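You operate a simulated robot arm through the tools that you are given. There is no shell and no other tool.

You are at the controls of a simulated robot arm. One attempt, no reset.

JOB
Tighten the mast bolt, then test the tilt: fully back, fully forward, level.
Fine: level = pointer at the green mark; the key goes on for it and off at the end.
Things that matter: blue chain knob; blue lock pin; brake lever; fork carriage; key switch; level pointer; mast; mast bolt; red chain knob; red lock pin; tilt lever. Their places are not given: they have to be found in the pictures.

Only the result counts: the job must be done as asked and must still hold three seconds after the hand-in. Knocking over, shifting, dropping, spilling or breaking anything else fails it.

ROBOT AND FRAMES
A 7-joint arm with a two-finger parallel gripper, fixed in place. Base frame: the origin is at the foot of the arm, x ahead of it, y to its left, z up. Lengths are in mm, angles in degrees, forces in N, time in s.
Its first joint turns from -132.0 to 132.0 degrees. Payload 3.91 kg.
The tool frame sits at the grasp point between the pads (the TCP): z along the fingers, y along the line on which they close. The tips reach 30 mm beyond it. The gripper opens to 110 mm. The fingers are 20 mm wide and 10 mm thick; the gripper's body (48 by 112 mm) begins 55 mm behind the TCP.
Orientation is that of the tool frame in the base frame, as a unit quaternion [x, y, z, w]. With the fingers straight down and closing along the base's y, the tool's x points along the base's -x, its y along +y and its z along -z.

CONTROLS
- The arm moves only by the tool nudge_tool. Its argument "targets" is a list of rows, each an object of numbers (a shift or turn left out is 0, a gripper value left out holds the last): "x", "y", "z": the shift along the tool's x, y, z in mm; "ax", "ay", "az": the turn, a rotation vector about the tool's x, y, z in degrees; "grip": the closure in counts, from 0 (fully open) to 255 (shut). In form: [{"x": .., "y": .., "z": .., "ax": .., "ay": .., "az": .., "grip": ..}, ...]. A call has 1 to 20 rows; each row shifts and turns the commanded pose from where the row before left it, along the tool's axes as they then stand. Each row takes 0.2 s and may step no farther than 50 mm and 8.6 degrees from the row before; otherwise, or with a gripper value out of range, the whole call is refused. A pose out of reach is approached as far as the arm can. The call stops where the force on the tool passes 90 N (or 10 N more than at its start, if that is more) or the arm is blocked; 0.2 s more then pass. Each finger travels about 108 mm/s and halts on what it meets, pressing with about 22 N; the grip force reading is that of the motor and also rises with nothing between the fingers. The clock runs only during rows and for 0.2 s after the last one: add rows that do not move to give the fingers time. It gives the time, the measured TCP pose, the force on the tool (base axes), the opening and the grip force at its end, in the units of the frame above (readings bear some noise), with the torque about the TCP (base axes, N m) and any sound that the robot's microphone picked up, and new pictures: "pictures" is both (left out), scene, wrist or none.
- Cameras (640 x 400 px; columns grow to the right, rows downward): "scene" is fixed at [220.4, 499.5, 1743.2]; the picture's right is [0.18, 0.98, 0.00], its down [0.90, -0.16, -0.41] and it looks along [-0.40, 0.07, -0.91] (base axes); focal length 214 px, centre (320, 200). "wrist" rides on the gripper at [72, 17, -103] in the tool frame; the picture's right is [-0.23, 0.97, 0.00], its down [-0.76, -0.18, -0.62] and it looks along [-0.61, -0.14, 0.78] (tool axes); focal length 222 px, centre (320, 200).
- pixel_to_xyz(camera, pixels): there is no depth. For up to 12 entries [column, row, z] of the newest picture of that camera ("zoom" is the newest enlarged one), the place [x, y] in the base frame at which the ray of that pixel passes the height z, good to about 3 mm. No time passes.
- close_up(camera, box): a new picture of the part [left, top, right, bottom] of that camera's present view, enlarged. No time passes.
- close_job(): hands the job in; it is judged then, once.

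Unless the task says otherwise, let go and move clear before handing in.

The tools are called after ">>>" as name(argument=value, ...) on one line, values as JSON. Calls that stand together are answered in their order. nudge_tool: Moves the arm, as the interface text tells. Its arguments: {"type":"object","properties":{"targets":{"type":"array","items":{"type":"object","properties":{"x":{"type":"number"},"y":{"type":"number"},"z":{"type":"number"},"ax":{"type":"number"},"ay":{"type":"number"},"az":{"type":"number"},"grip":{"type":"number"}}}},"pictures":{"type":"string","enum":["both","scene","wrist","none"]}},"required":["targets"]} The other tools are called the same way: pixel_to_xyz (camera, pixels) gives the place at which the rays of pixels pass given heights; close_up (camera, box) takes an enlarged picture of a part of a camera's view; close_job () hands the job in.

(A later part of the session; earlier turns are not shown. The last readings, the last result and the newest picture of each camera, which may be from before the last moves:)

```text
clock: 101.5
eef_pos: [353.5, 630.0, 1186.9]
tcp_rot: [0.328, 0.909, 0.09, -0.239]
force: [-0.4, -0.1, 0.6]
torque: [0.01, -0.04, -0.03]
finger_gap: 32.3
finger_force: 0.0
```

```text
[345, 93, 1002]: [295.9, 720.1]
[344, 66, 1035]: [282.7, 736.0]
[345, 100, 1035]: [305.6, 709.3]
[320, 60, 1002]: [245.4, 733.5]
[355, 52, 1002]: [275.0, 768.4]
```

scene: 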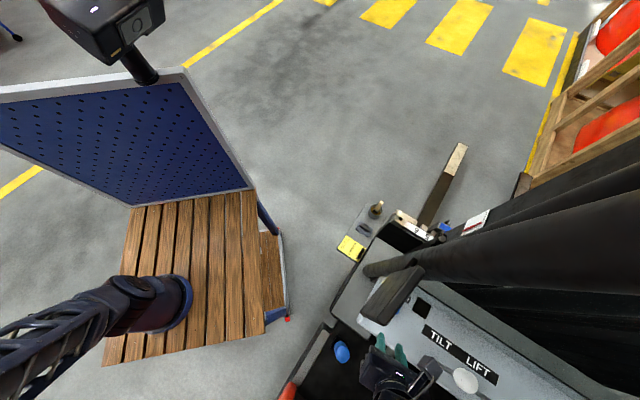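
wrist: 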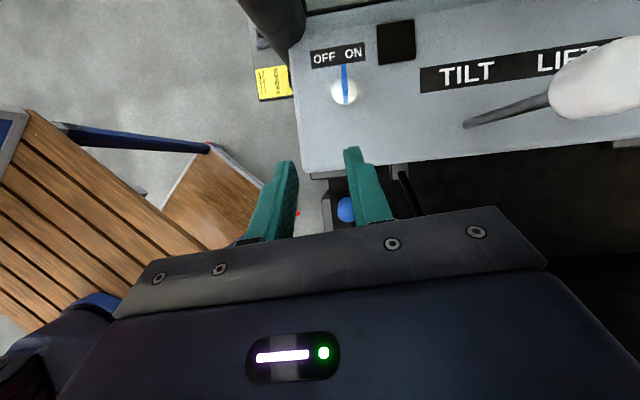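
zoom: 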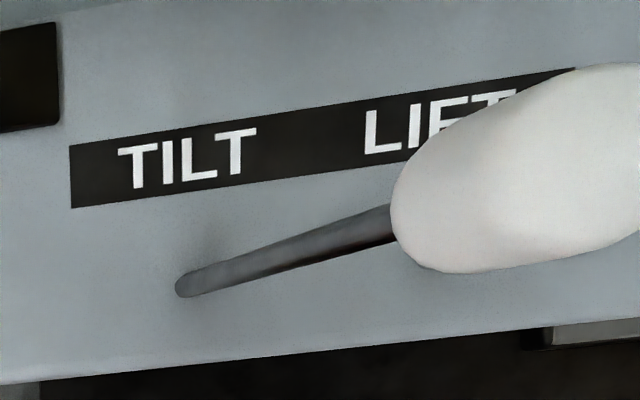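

The key centre is at about (296,720) with the blade nearly perpendicular to the OFF/ON plate (OFF/straight), and my closing axis is across it. Descending to 60 mm above the grasp.

>>> nudge_tool(targets=[{"x": 2.9, "y": 10.5, "z": 39.2}, {"x": 2.9, "y": 10.5, "z": 39.2}, {"x": 2.8, "y": 10.5, "z": 39.2}])

>>> close_up(camera="wrist", box=[240, 60, 440, 230])

```text
clock: 102.3
eef_pos: [322.9, 697.8, 1089.9]
tcp_rot: [0.328, 0.909, 0.092, -0.239]
force: [-0.1, -0.1, 0.1]
torque: [0.01, 0.01, -0.03]
finger_gap: 32.1
finger_force: 0.1
```

scene: 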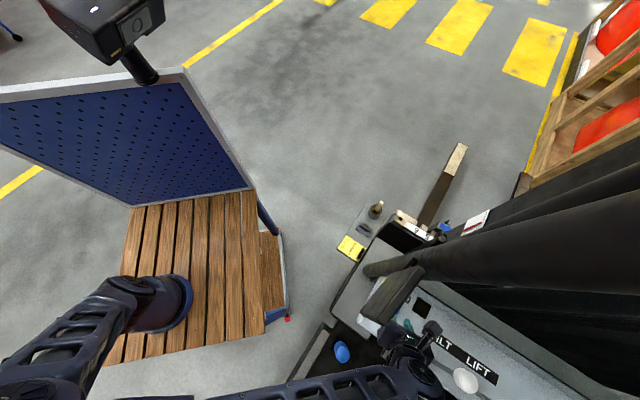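
wrist: 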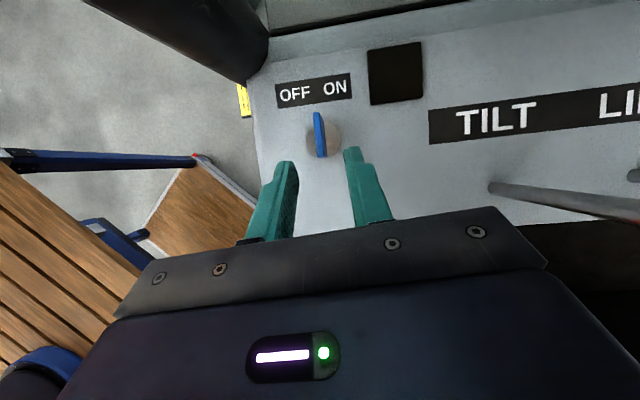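

```text
2.35 times, centred on (340, 145) of wrist
```

zoom: 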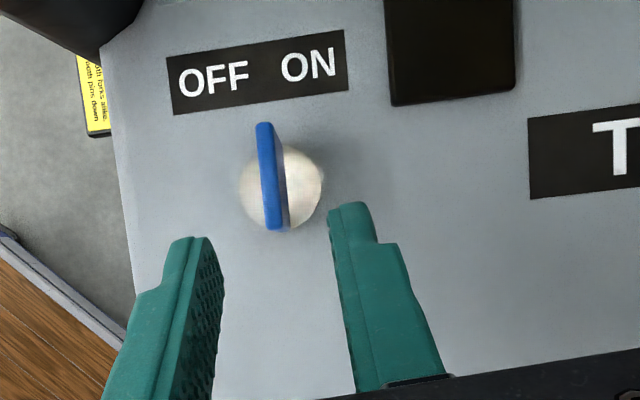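

The blade is laterally centred (0 mm) on the gripper. Descending the remaining ~57 mm in steps.

>>> nudge_tool(targets=[{"x": -0.9, "z": 19.8}, {"x": -0.9, "z": 19.8}, {"x": -0.8, "z": 17.5}])

>>> close_up(camera="wrist", box=[240, 90, 440, 240])

```text
clock: 103.1
eef_pos: [303.2, 714.6, 1038.2]
tcp_rot: [0.327, 0.91, 0.09, -0.239]
force: [-0.6, -0.1, -0.1]
torque: [0.04, 0.03, 0.0]
finger_gap: 32.3
finger_force: 0.1
```

scene: 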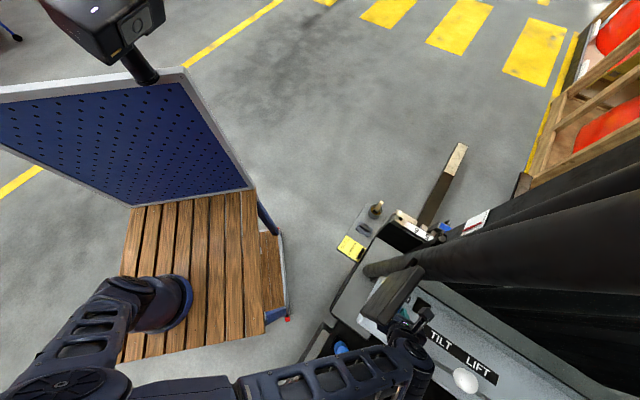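
wrist: 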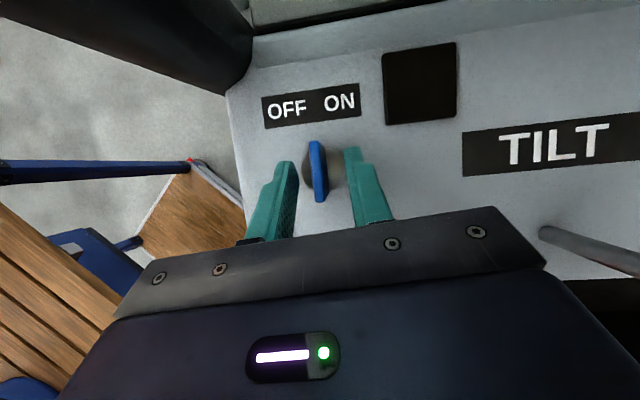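

```text
2.67 times, centred on (340, 165) of wrist
```

zoom: 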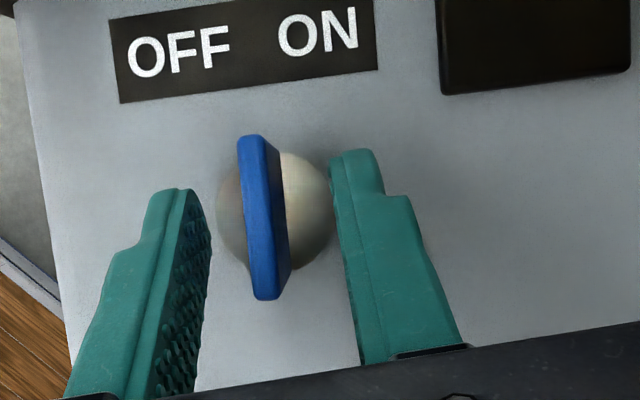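

The blade sits between the fingers. Closing on it.

>>> nudge_tool(targets=[{"grip": 240}, {"grip": 255}, {"grip": 255}])

>>> close_up(camera="wrist", box=[240, 90, 440, 240])

```text
clock: 103.9
eef_pos: [304.0, 714.8, 1037.1]
tcp_rot: [0.329, 0.909, 0.09, -0.239]
force: [2.9, 8.0, -1.9]
torque: [0.75, -0.21, -1.41]
finger_gap: 7.6
finger_force: 45.0
```

scene: 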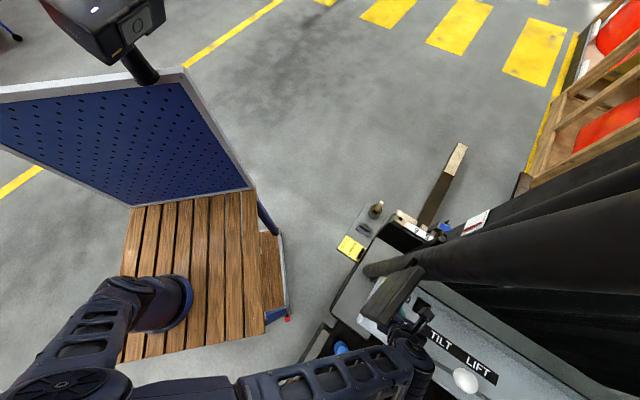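
wrist: 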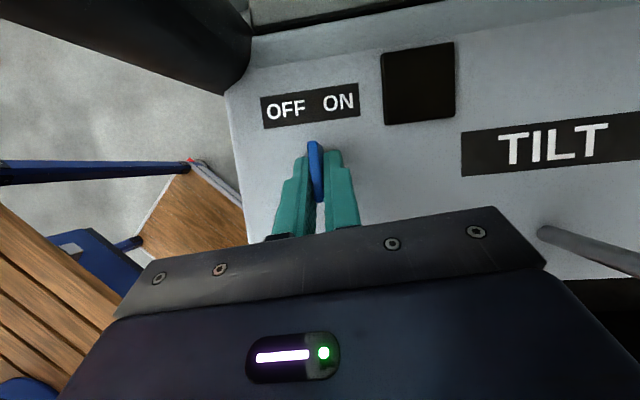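

```text
2.67 times, centred on (340, 165) of wrist
```

zoom: 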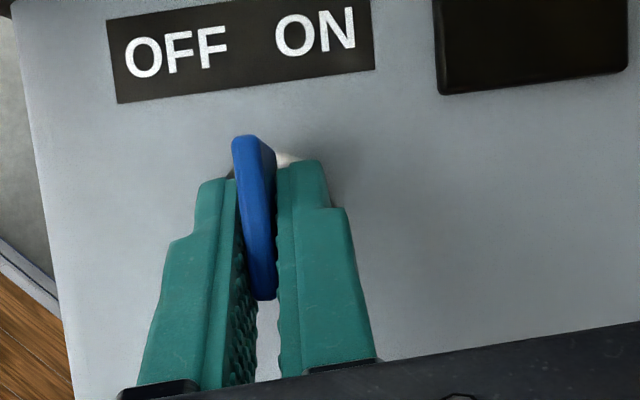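

Blade gripped (7.6 mm). Turning the key clockwise toward ON in 4° rows.

>>> nudge_tool(targets=[{"y": -0.63, "ax": -1.98, "az": 3.47}, {"y": -0.63, "ax": -1.98, "az": 3.47}, {"y": -0.63, "ax": -1.98, "az": 3.47}, {"y": -0.63, "ax": -1.98, "az": 3.47}, {"y": -0.63, "ax": -1.98, "az": 3.47}], pictures="wrist")

>>> close_up(camera="wrist", box=[240, 90, 440, 240])

```text
clock: 105.1
eef_pos: [300.8, 711.7, 1037.6]
tcp_rot: [0.481, 0.838, 0.131, -0.22]
force: [6.3, 13.0, 6.0]
torque: [-1.43, 0.5, -0.13]
finger_gap: 5.6
finger_force: 45.0
```

wrist: 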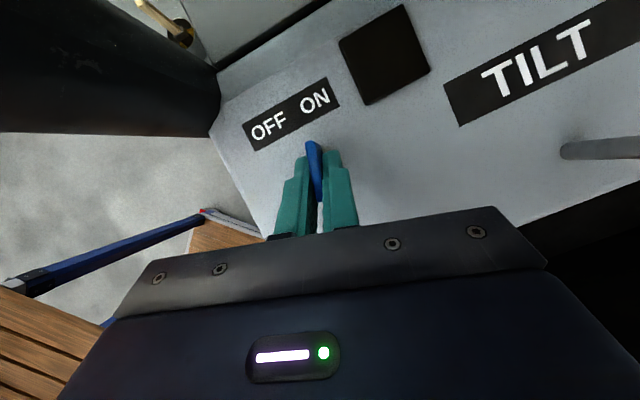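

```text
2.67 times, centred on (340, 165) of wrist
```

zoom: 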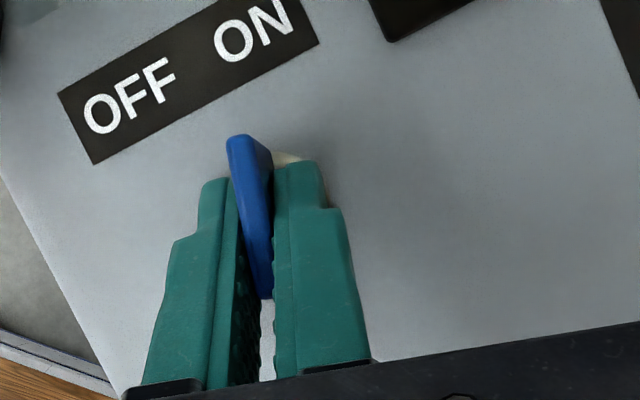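

The key turned 20° with the gripper. I'll check the arm's clearance to the mirror before going on.

>>> close_up(camera="scene", box=[300, 230, 500, 400])

```text
2.35 times, centred on (400, 315) of scene
```

zoom: 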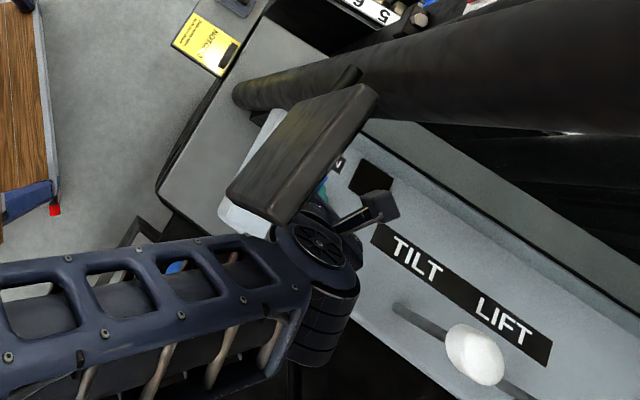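

Clearance to the mirror is ~30 mm, shrinking as I turn. I'll go 8° further only and see if there's a detent or sound.

>>> nudge_tool(targets=[{"y": -0.63, "ax": -1.98, "az": 3.47}, {"y": -0.63, "ax": -1.98, "az": 3.47}, {"grip": 255}], pictures="wrist")

>>> close_up(camera="wrist", box=[240, 90, 440, 240])

>>> close_up(camera="scene", box=[300, 230, 500, 400])

```text
clock: 105.9
eef_pos: [300.0, 712.2, 1038.2]
tcp_rot: [0.539, 0.802, 0.146, -0.212]
force: [6.6, 8.9, 11.7]
torque: [-1.0, 0.92, -0.1]
finger_gap: 5.8
finger_force: 44.8
```

wrist: 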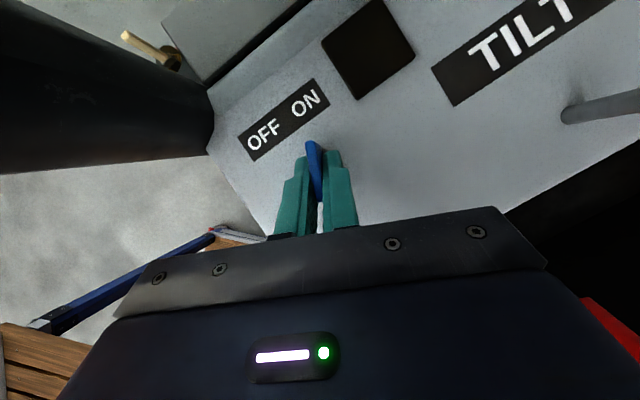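

```text
2.67 times, centred on (340, 165) of wrist
```

zoom: 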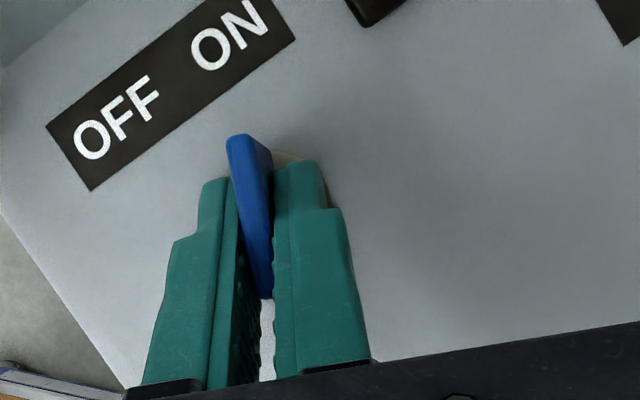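

```text
2.35 times, centred on (400, 315) of scene
```

zoom: 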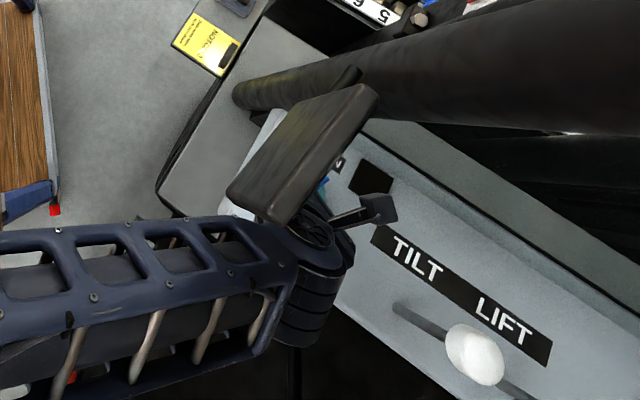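

The key has turned 28° and keeps moving, but the wrist is nearing the mirror. I'll release here, lift, and finish by pushing the blade with closed fingers from the +x side, where the arm stays clear.

>>> nudge_tool(targets=[{"grip": 160}, {"grip": 160}, {"x": 22.4, "y": 0.3, "z": -39}, {"x": -9.7, "y": 35.3, "z": -22.6}, {"x": -9.7, "y": 35.3, "z": -22.6}])

>>> close_up(camera="wrist", box=[140, 40, 400, 230])

```text
clock: 107.1
eef_pos: [379.8, 701.4, 1114.2]
tcp_rot: [0.538, 0.803, 0.145, -0.213]
force: [-1.2, 1.0, 0.2]
torque: [-0.02, -0.03, -0.02]
finger_gap: 41.1
finger_force: 0.0
```

scene: 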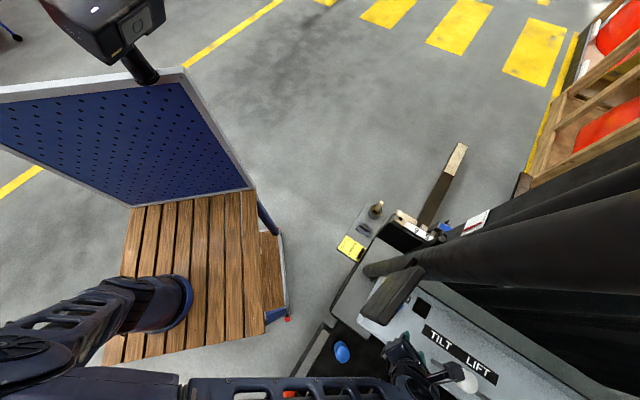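
wrist: 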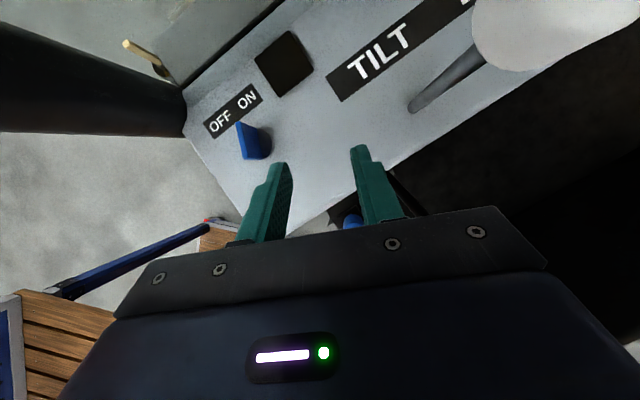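

```text
2.11 times, centred on (270, 135) of wrist
```

zoom: 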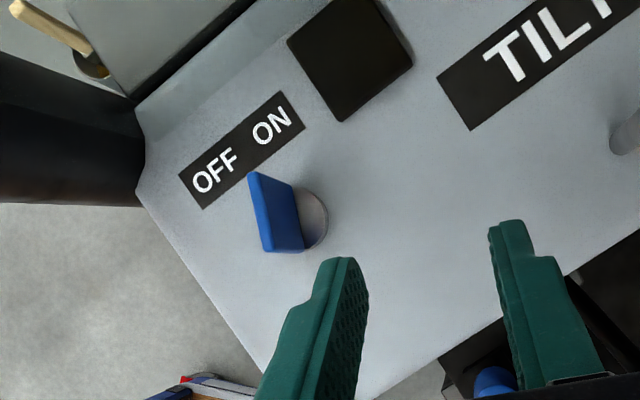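

The key stays where I left it (~28° toward ON). I'll swing the tool around vertical so it leans from the +x side, close the fingers, and check the view.

>>> nudge_tool(targets=[{"ax": 3.76, "az": -6.55, "grip": 255}, {"ax": 3.76, "az": -6.55}, {"ax": 3.76, "az": -6.55}, {"ax": 3.76, "az": -6.55}, {"ax": 3.76, "az": -6.55}, {"ax": 3.76, "az": -6.55}, {"ax": 3.76, "az": -6.55}, {"ax": 3.76, "az": -6.55}, {"ax": 3.76, "az": -6.55}])

>>> close_up(camera="wrist", box=[200, 40, 440, 230])

```text
clock: 109.1
eef_pos: [380.1, 702.2, 1113.8]
tcp_rot: [-0.002, 0.967, 0.001, -0.254]
force: [-0.3, -0.3, 0.2]
torque: [-0.02, 0.01, 0.02]
finger_gap: 0.0
finger_force: 21.9
```

scene: 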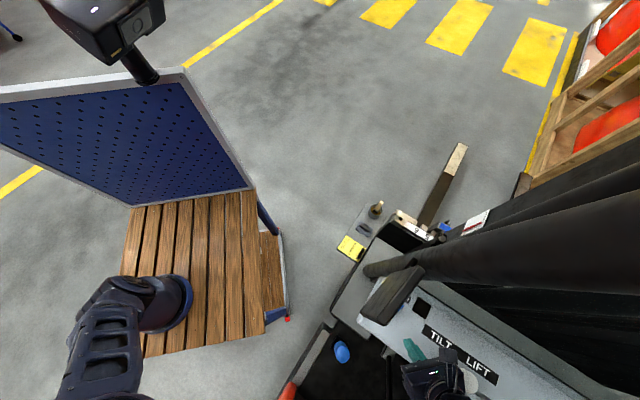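
wrist: 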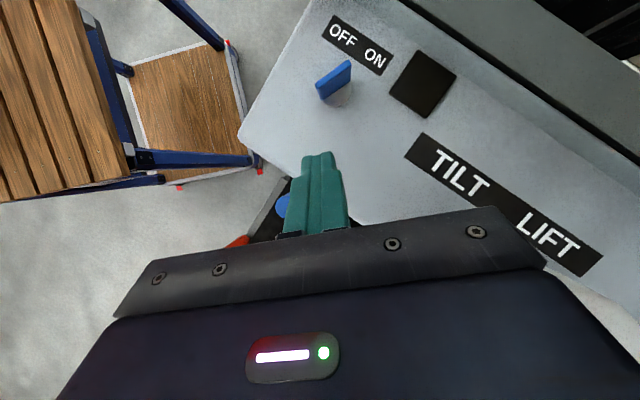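

```text
2.11 times, centred on (320, 135) of wrist
```

zoom: 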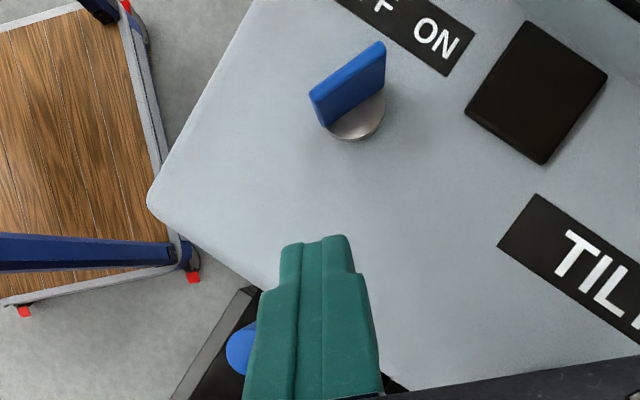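

The blade now lies at ~110° from (301,707) to (290,739). I'll bring the closed fingertips down just on the +x side of its rear end.

>>> nudge_tool(targets=[{"x": -5, "y": 1.4, "z": 39.5}, {"x": -5, "y": 1.4, "z": 39.4}])

>>> close_up(camera="wrist", box=[220, 60, 420, 220])

```text
clock: 109.7
eef_pos: [350.4, 704.2, 1040.7]
tcp_rot: [-0.003, 0.967, 0.0, -0.255]
force: [0.5, -1.1, 0.2]
torque: [0.0, -0.02, 0.02]
finger_gap: 0.2
finger_force: 21.8
```

scene: 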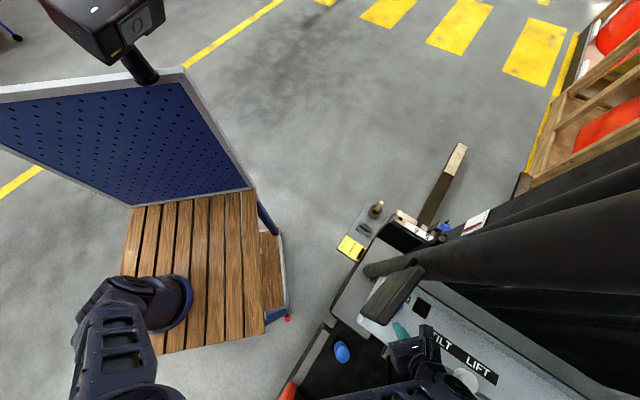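
wrist: 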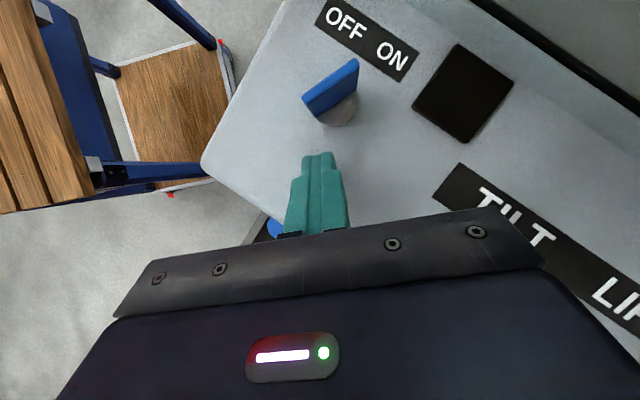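

```text
2.50 times, centred on (320, 140) of wrist
```

zoom: 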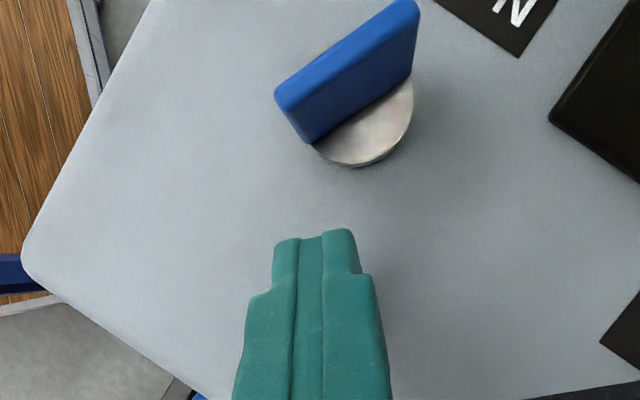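

Fingertips are lined up with the blade's rear end. Pushing in −x: 20 mm to reach it, then further in small steps.

>>> nudge_tool(targets=[{"x": 8.7, "z": 4.91}, {"x": 8.7, "z": 4.91}, {"x": 3.5, "z": 1.96}, {"x": 3.5, "z": 1.96}])

>>> close_up(camera="wrist", box=[220, 60, 420, 220])

```text
clock: 110.7
eef_pos: [322.3, 704.1, 1040.1]
tcp_rot: [-0.002, 0.967, 0.0, -0.255]
force: [2.1, -1.0, -1.1]
torque: [-0.05, -0.03, -0.01]
finger_gap: 0.2
finger_force: 21.6
```

scene: 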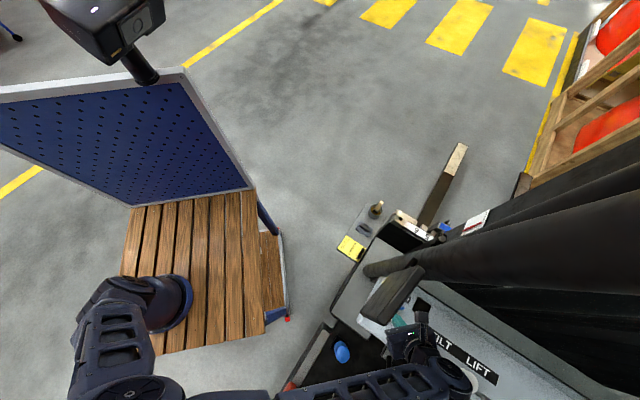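
wrist: 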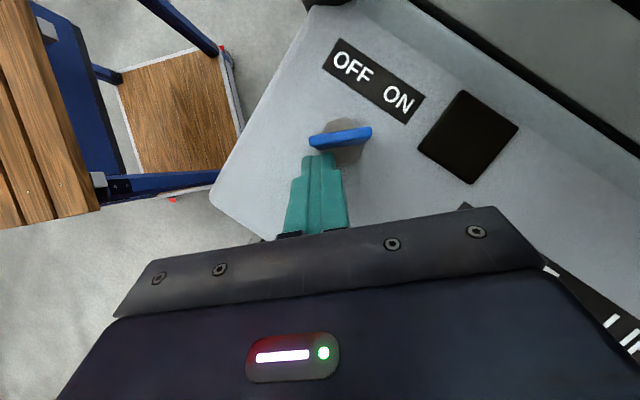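

```text
2.50 times, centred on (320, 140) of wrist
```

zoom: 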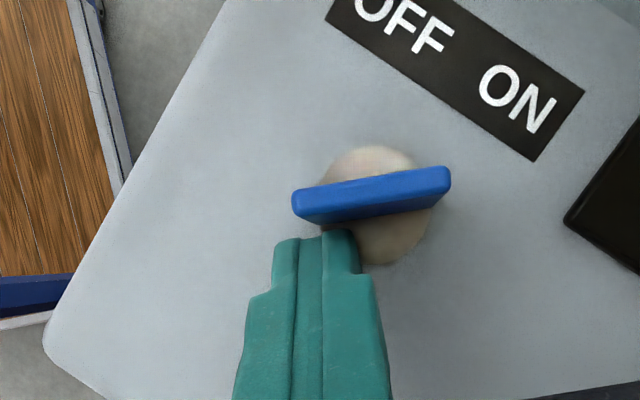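

The blade has rotated on to ~89° (51° from OFF) with little force. Continuing to push to find its stop.

>>> nudge_tool(targets=[{"x": 3.5, "z": 1.96}, {"x": 3.5, "z": 1.96}, {"x": 3.5, "z": 1.96}], pictures="wrist")

>>> close_up(camera="wrist", box=[220, 60, 420, 220])

```text
clock: 111.5
eef_pos: [317.6, 703.6, 1038.7]
tcp_rot: [0.002, 0.968, 0.003, -0.252]
force: [62.0, -4.2, 8.8]
torque: [-0.02, -1.1, -0.51]
finger_gap: 0.0
finger_force: 22.2
```

wrist: 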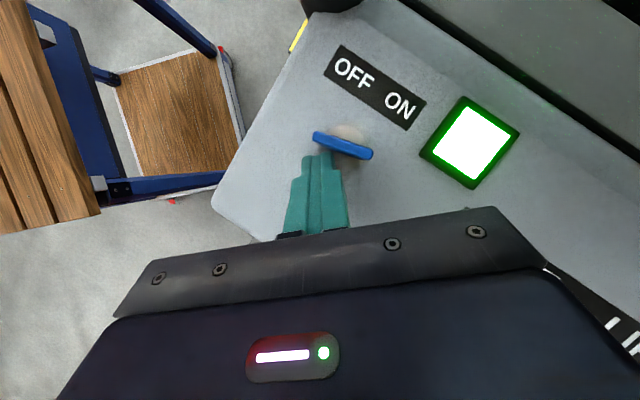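

```text
2.50 times, centred on (320, 140) of wrist
```

zoom: 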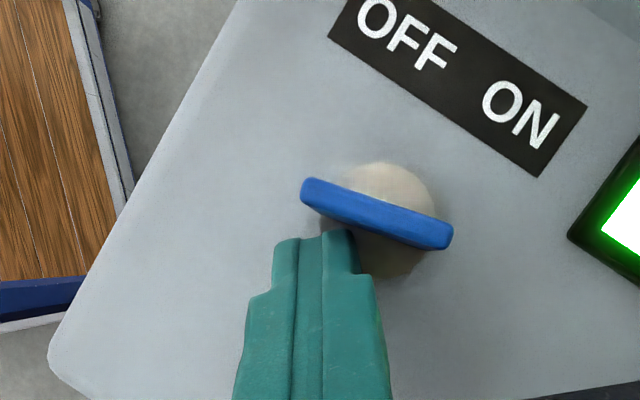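

The black square lit green: the key is ON (blade against its stop). Now I'll retreat from the key, rise, straighten the tool and yaw for gripping the white TILT knob across its sides.

>>> nudge_tool(targets=[{"x": -17.4, "z": -9.8}, {"x": -17.4, "z": -9.8}, {"x": 22, "z": -39}, {"x": 22, "z": -39}, {"x": 22, "z": -39}, {"x": 22, "z": -39}, {"x": 22, "z": -39}, {"x": 22, "z": -39}, {"ay": -7.4}, {"ay": -7.4}, {"ay": -7.3}, {"ay": -7.3}, {"az": 7.6}, {"az": 7.6}, {"az": 7.6}, {"az": 7.6}, {"az": 7.6}])

```text
clock: 114.3
eef_pos: [360.4, 697.0, 1312.6]
tcp_rot: [0.036, 0.999, 0.0, 0.002]
force: [20.7, -40.3, 7.6]
torque: [5.11, 3.09, 2.78]
finger_gap: 0.0
finger_force: 21.8
stopped in row 13: the force on the tool passed its limit at 124 N (the readings are from after the stop); the commanded pose is now the measured one
```

scene: 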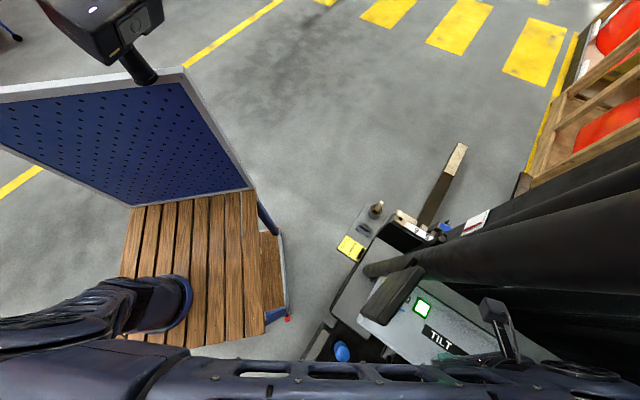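
wrist: 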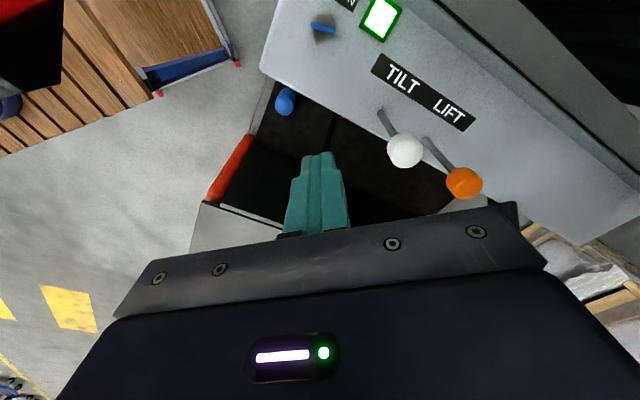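

Turning brought the camera block against the front post (contact ~120 mm above the TCP). I'll move away along +x/−y first.

>>> nudge_tool(targets=[{"x": -10, "y": -6}, {"x": -20, "y": -10}, {"x": -40, "y": -10}, {"x": -40, "y": -10}])

```text
clock: 115.3
eef_pos: [463.6, 657.1, 1310.0]
tcp_rot: [0.034, 0.999, -0.002, 0.001]
force: [-0.8, -0.1, 0.2]
torque: [0.03, -0.09, 0.0]
finger_gap: 0.1
finger_force: 22.3
```

scene: 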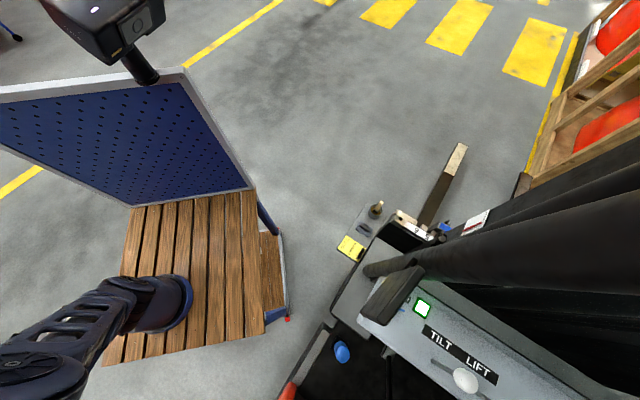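
wrist: 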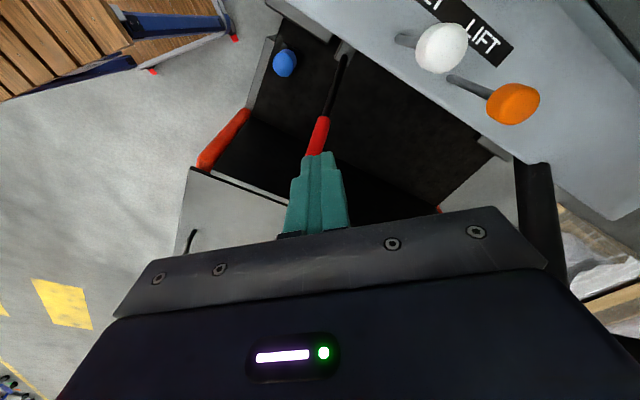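

Clear again. I'll yaw to align the closing axis across the lever's travel, then move above the white knob.

>>> nudge_tool(targets=[{"az": 8.5}, {"az": 8.5}, {"az": 8.5}, {"az": 8.5, "grip": 116}, {"grip": 116}])

```text
clock: 116.5
eef_pos: [463.0, 657.1, 1310.3]
tcp_rot: [0.326, 0.945, -0.001, 0.002]
force: [-0.4, 0.3, 0.2]
torque: [0.02, 0.01, -0.01]
finger_gap: 60.0
finger_force: 0.1
```

scene: 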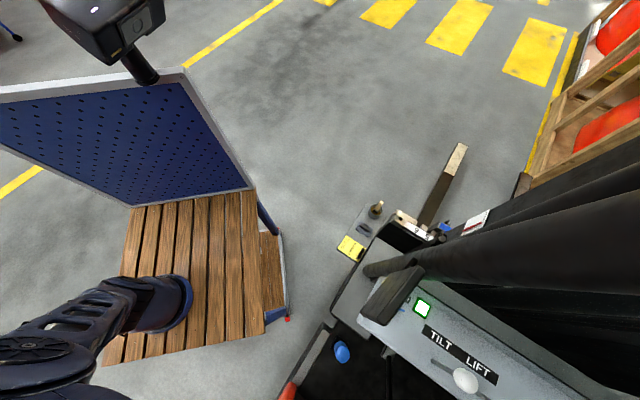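
wrist: 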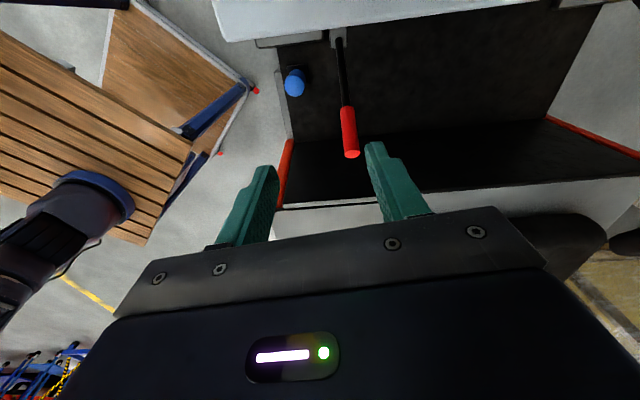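

Yaw set (closing axis ~52°). Moving above the knob.

>>> nudge_tool(targets=[{"x": 31, "y": 29.8, "z": 20}, {"x": 31, "y": 29.8, "z": 20}, {"x": 31, "y": 29.8, "z": 20}])

>>> close_up(camera="wrist", box=[200, 60, 440, 230])

>>> close_up(camera="scene", box=[425, 195, 505, 250])

```text
clock: 117.3
eef_pos: [449.9, 781.5, 1249.6]
tcp_rot: [0.326, 0.945, -0.001, 0.004]
force: [16.3, -33.5, -2.4]
torque: [3.68, 1.71, 1.13]
finger_gap: 59.9
finger_force: 0.1
```

scene: 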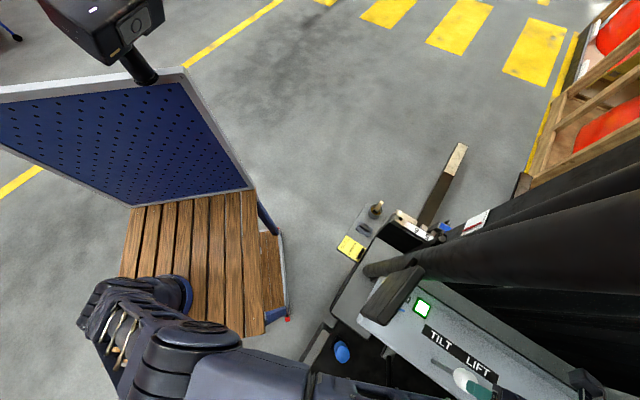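
wrist: 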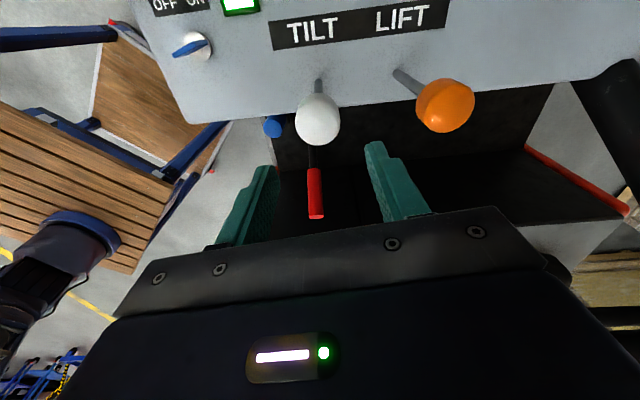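

```text
2.35 times, centred on (320, 145) of wrist
```

zoom: 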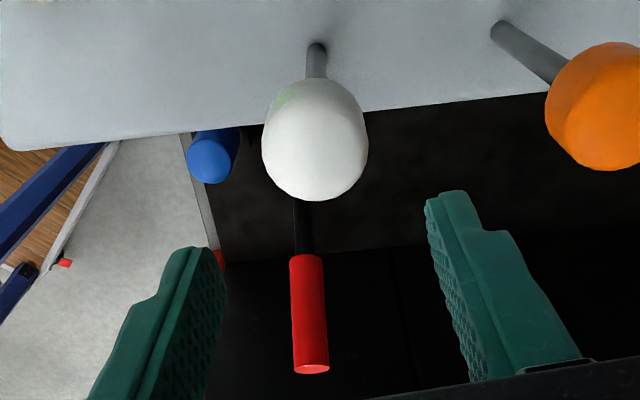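

```text
7.27 times, centred on (465, 222) of scene
```

zoom: 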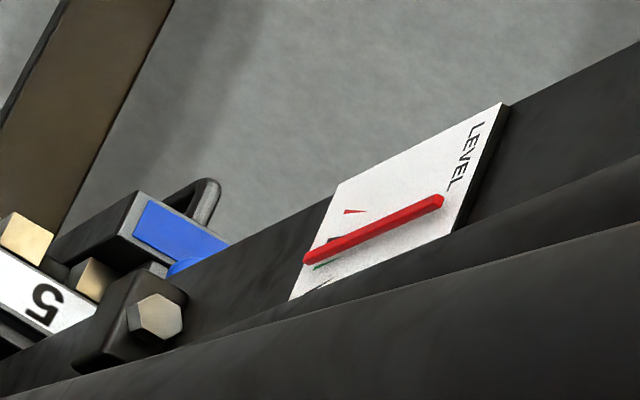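

Force shows the camera block touching something on the mast side at z≈1355. I'll pull back toward the operator side and tilt the tool 35° so the camera sits directly above the fingers.

>>> nudge_tool(targets=[{"x": -20}, {"x": -25}, {"ay": 7}, {"ay": 7}, {"ay": 7}, {"ay": 7}, {"ay": 7}])

>>> close_up(camera="wrist", box=[200, 40, 440, 230])

```text
clock: 118.9
eef_pos: [479.9, 757.2, 1250.3]
tcp_rot: [0.31, 0.903, 0.097, -0.282]
force: [-0.3, 0.6, 0.5]
torque: [-0.03, -0.02, 0.02]
finger_gap: 59.9
finger_force: 0.1
```

scene: 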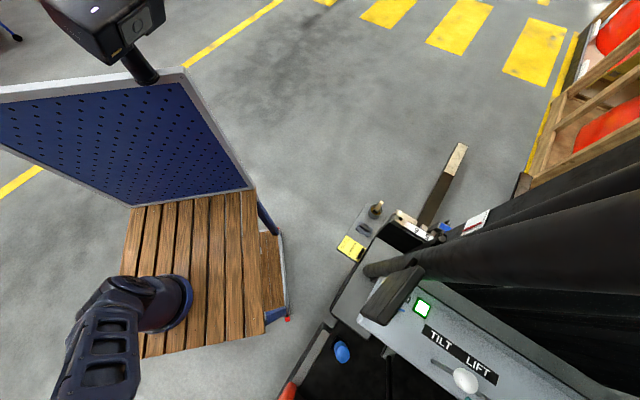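
wrist: 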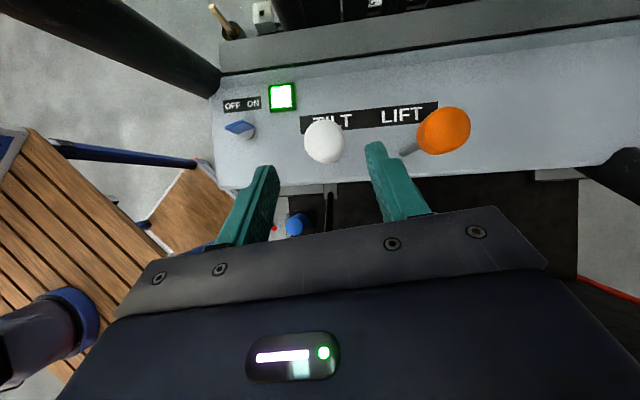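

```text
2.11 times, centred on (320, 135) of wrist
```

zoom: 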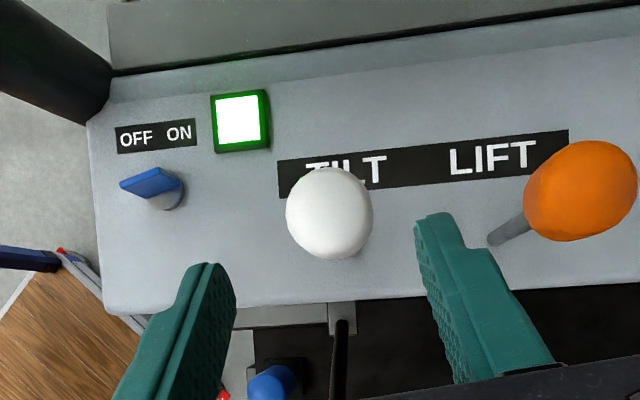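

White knob, orange knob, key and lit lamp are all clearly visible. The knob is aligned; descending so the pads straddle it.

>>> nudge_tool(targets=[{"x": -19.7, "y": 1.3}, {"z": 36}, {"z": 36}, {"z": 34}])

>>> close_up(camera="wrist", box=[220, 80, 420, 230])

```text
clock: 119.9
eef_pos: [445.8, 785.1, 1151.6]
tcp_rot: [0.31, 0.903, 0.097, -0.282]
force: [0.5, -0.1, 0.4]
torque: [0.02, 0.01, -0.02]
finger_gap: 60.0
finger_force: 0.1
```

scene: 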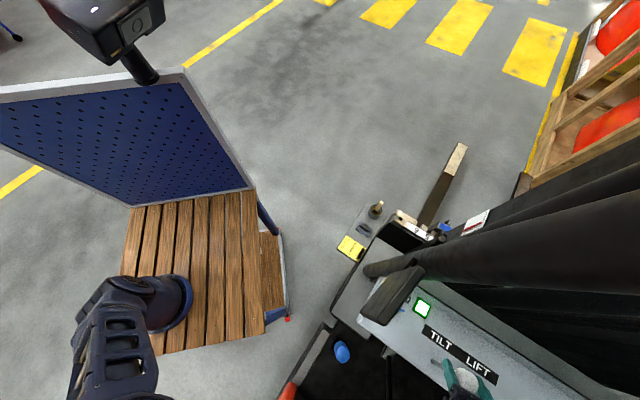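
wrist: 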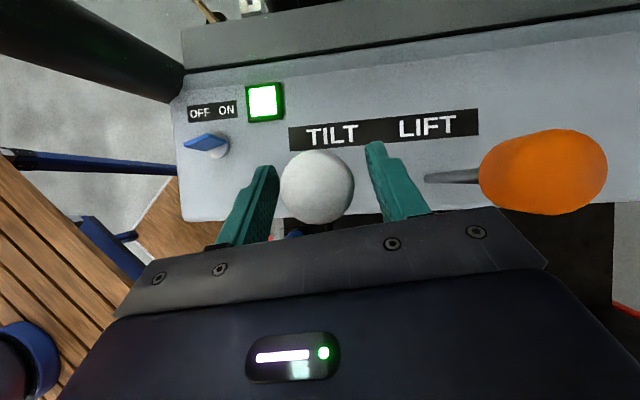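

```text
2.67 times, centred on (320, 155) of wrist
```

zoom: 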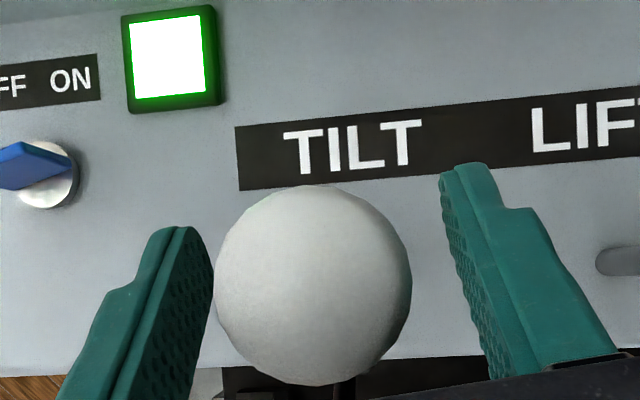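

The knob is centred between the pads. Closing moderately on it.

>>> nudge_tool(targets=[{"grip": 190}, {"grip": 190}, {"grip": 190}], pictures="wrist")

>>> close_up(camera="scene", box=[425, 195, 505, 250])

```text
clock: 120.7
eef_pos: [444.5, 784.2, 1150.8]
tcp_rot: [0.311, 0.902, 0.096, -0.282]
force: [-7.8, -7.1, -7.1]
torque: [0.94, -0.79, -1.6]
finger_gap: 41.6
finger_force: 45.2
```

wrist: 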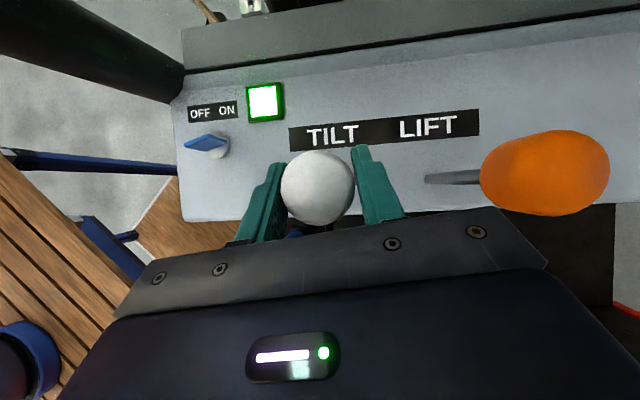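

```text
7.27 times, centred on (465, 222) of scene
```

zoom: 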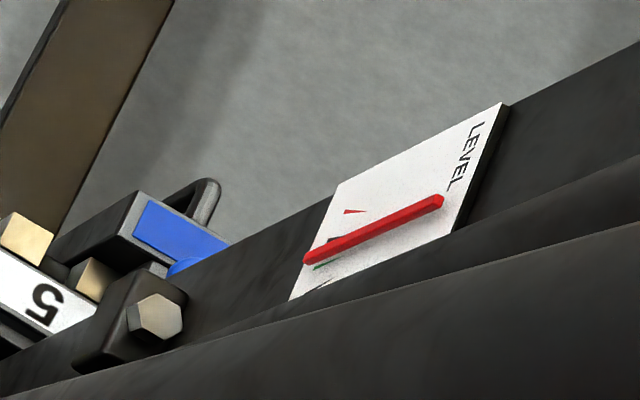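

Knob held (41.6 mm). Pulling the lever back (toward the operator) 15 mm and watching the gauge.

>>> nudge_tool(targets=[{"x": -6.2, "z": -4.3}, {"x": -6.2, "z": -4.3}, {"grip": 190}, {"grip": 190}], pictures="wrist")

>>> close_up(camera="scene", box=[425, 195, 505, 250])

```text
clock: 121.7
eef_pos: [456.2, 775.0, 1152.6]
tcp_rot: [0.309, 0.903, 0.095, -0.282]
force: [-41.3, -28.4, -12.5]
torque: [1.77, -0.09, -1.53]
finger_gap: 42.1
finger_force: 44.7
```

wrist: 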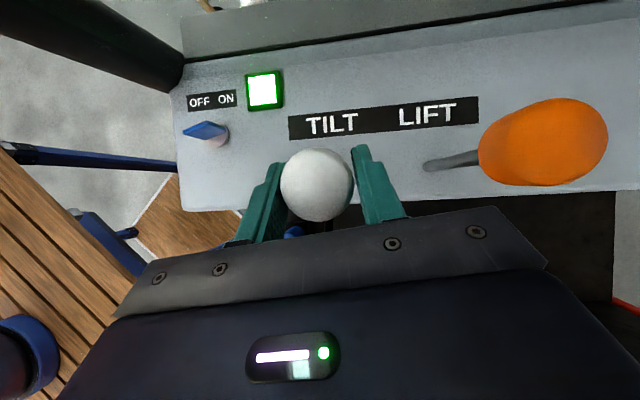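

```text
7.27 times, centred on (465, 222) of scene
```

zoom: 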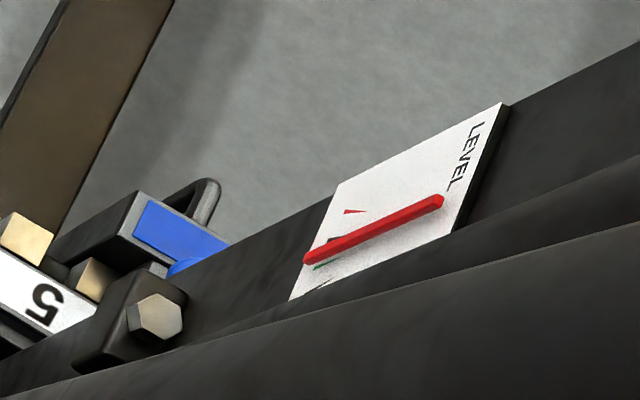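

No gauge change yet at 15 mm; there is a side load suggesting the lever's plane is a few degrees off. Pulling another 15 mm with a slight correction.

>>> nudge_tool(targets=[{"x": -6.1, "y": -2, "z": -4.2}, {"x": -6.1, "y": -1.5, "z": -4.2}, {"grip": 190}, {"grip": 190}], pictures="wrist")

>>> close_up(camera="scene", box=[425, 195, 505, 250])

```text
clock: 122.7
eef_pos: [468.7, 763.1, 1151.5]
tcp_rot: [0.31, 0.903, 0.097, -0.282]
force: [-26.1, -15.8, -8.3]
torque: [1.24, -0.44, -1.54]
finger_gap: 41.8
finger_force: 44.8
```

wrist: 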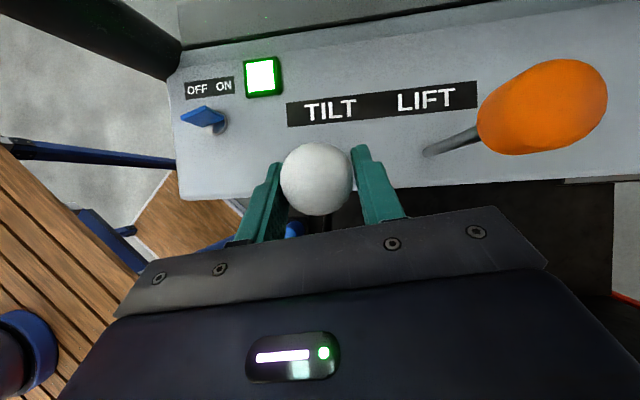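

```text
7.27 times, centred on (465, 222) of scene
```

zoom: 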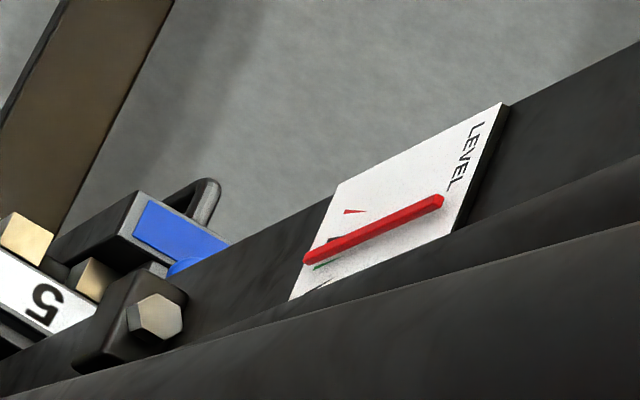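

Lever is now 32 mm back with no gauge movement yet. Pulling further, following the arc downward a little.

>>> nudge_tool(targets=[{"x": -7.5, "y": -1.5, "z": -2.2}, {"x": -7.5, "y": -1.2, "z": -2.2}, {"grip": 190}, {"grip": 190}], pictures="wrist")

>>> close_up(camera="scene", box=[425, 195, 505, 250])

```text
clock: 123.7
eef_pos: [479.9, 752.4, 1148.3]
tcp_rot: [0.31, 0.903, 0.098, -0.282]
force: [-2.2, 2.9, 15.8]
torque: [1.44, -0.31, -1.6]
finger_gap: 41.0
finger_force: 45.0
```

wrist: 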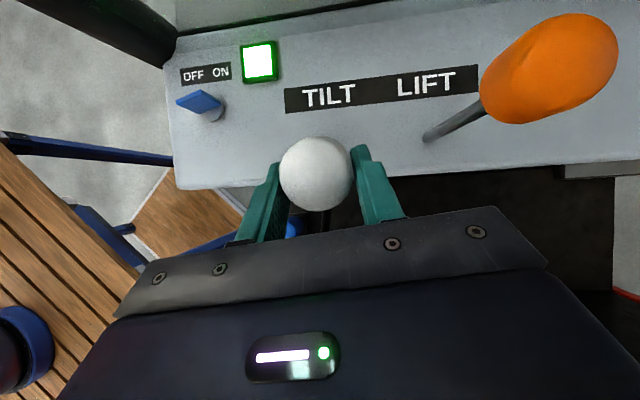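

```text
7.27 times, centred on (465, 222) of scene
```

zoom: 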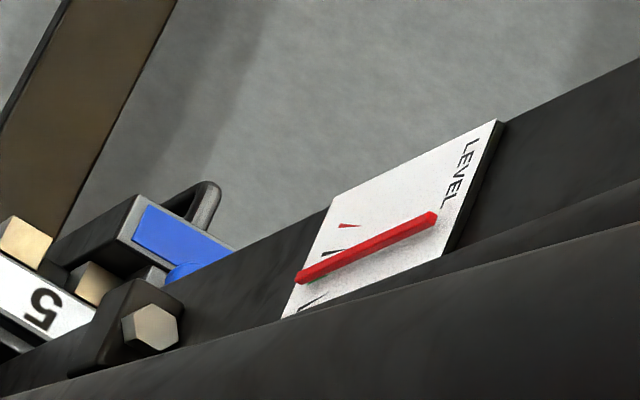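

The mast began tilting (gauge plate moved). Holding the lever back and waiting to reach full back tilt.

>>> nudge_tool(targets=[{"grip": 190}, {"grip": 190}, {"grip": 190}, {"grip": 190}, {"grip": 190}, {"grip": 190}, {"grip": 190}, {"grip": 190}, {"grip": 190}, {"grip": 190}], pictures="scene")

>>> close_up(camera="scene", box=[425, 195, 505, 250])

```text
clock: 125.9
eef_pos: [478.3, 752.5, 1146.5]
tcp_rot: [0.311, 0.902, 0.097, -0.282]
force: [20.1, 12.8, 23.8]
torque: [0.78, -1.08, -1.8]
finger_gap: 41.2
finger_force: 45.3
```

scene: 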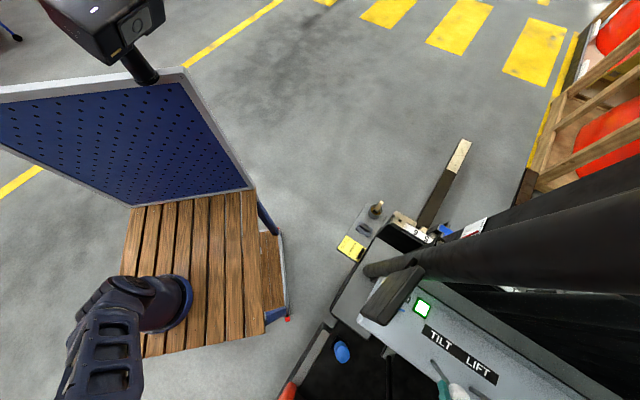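

```text
7.27 times, centred on (465, 222) of scene
```

zoom: 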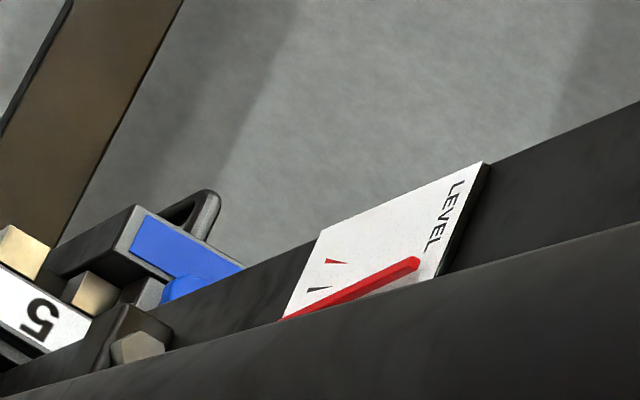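

The mast has tilted further back. Holding longer until it stops changing.

>>> nudge_tool(targets=[{"grip": 190}, {"grip": 190}, {"grip": 190}, {"grip": 190}, {"grip": 190}, {"grip": 190}, {"grip": 190}, {"grip": 190}], pictures="wrist")

>>> close_up(camera="scene", box=[425, 195, 505, 250])

```text
clock: 127.7
eef_pos: [478.6, 752.8, 1146.4]
tcp_rot: [0.31, 0.903, 0.097, -0.283]
force: [20.5, 15.0, 20.0]
torque: [0.72, -1.04, -1.76]
finger_gap: 41.1
finger_force: 45.1
```

wrist: 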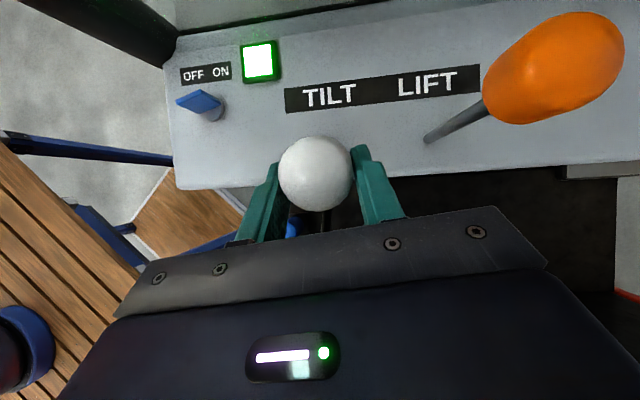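

```text
7.27 times, centred on (465, 222) of scene
```

zoom: 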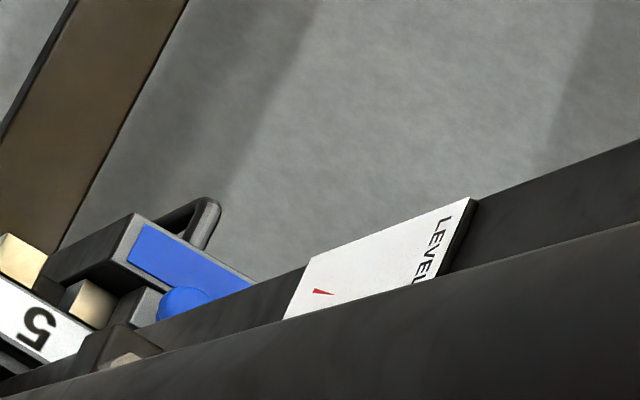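

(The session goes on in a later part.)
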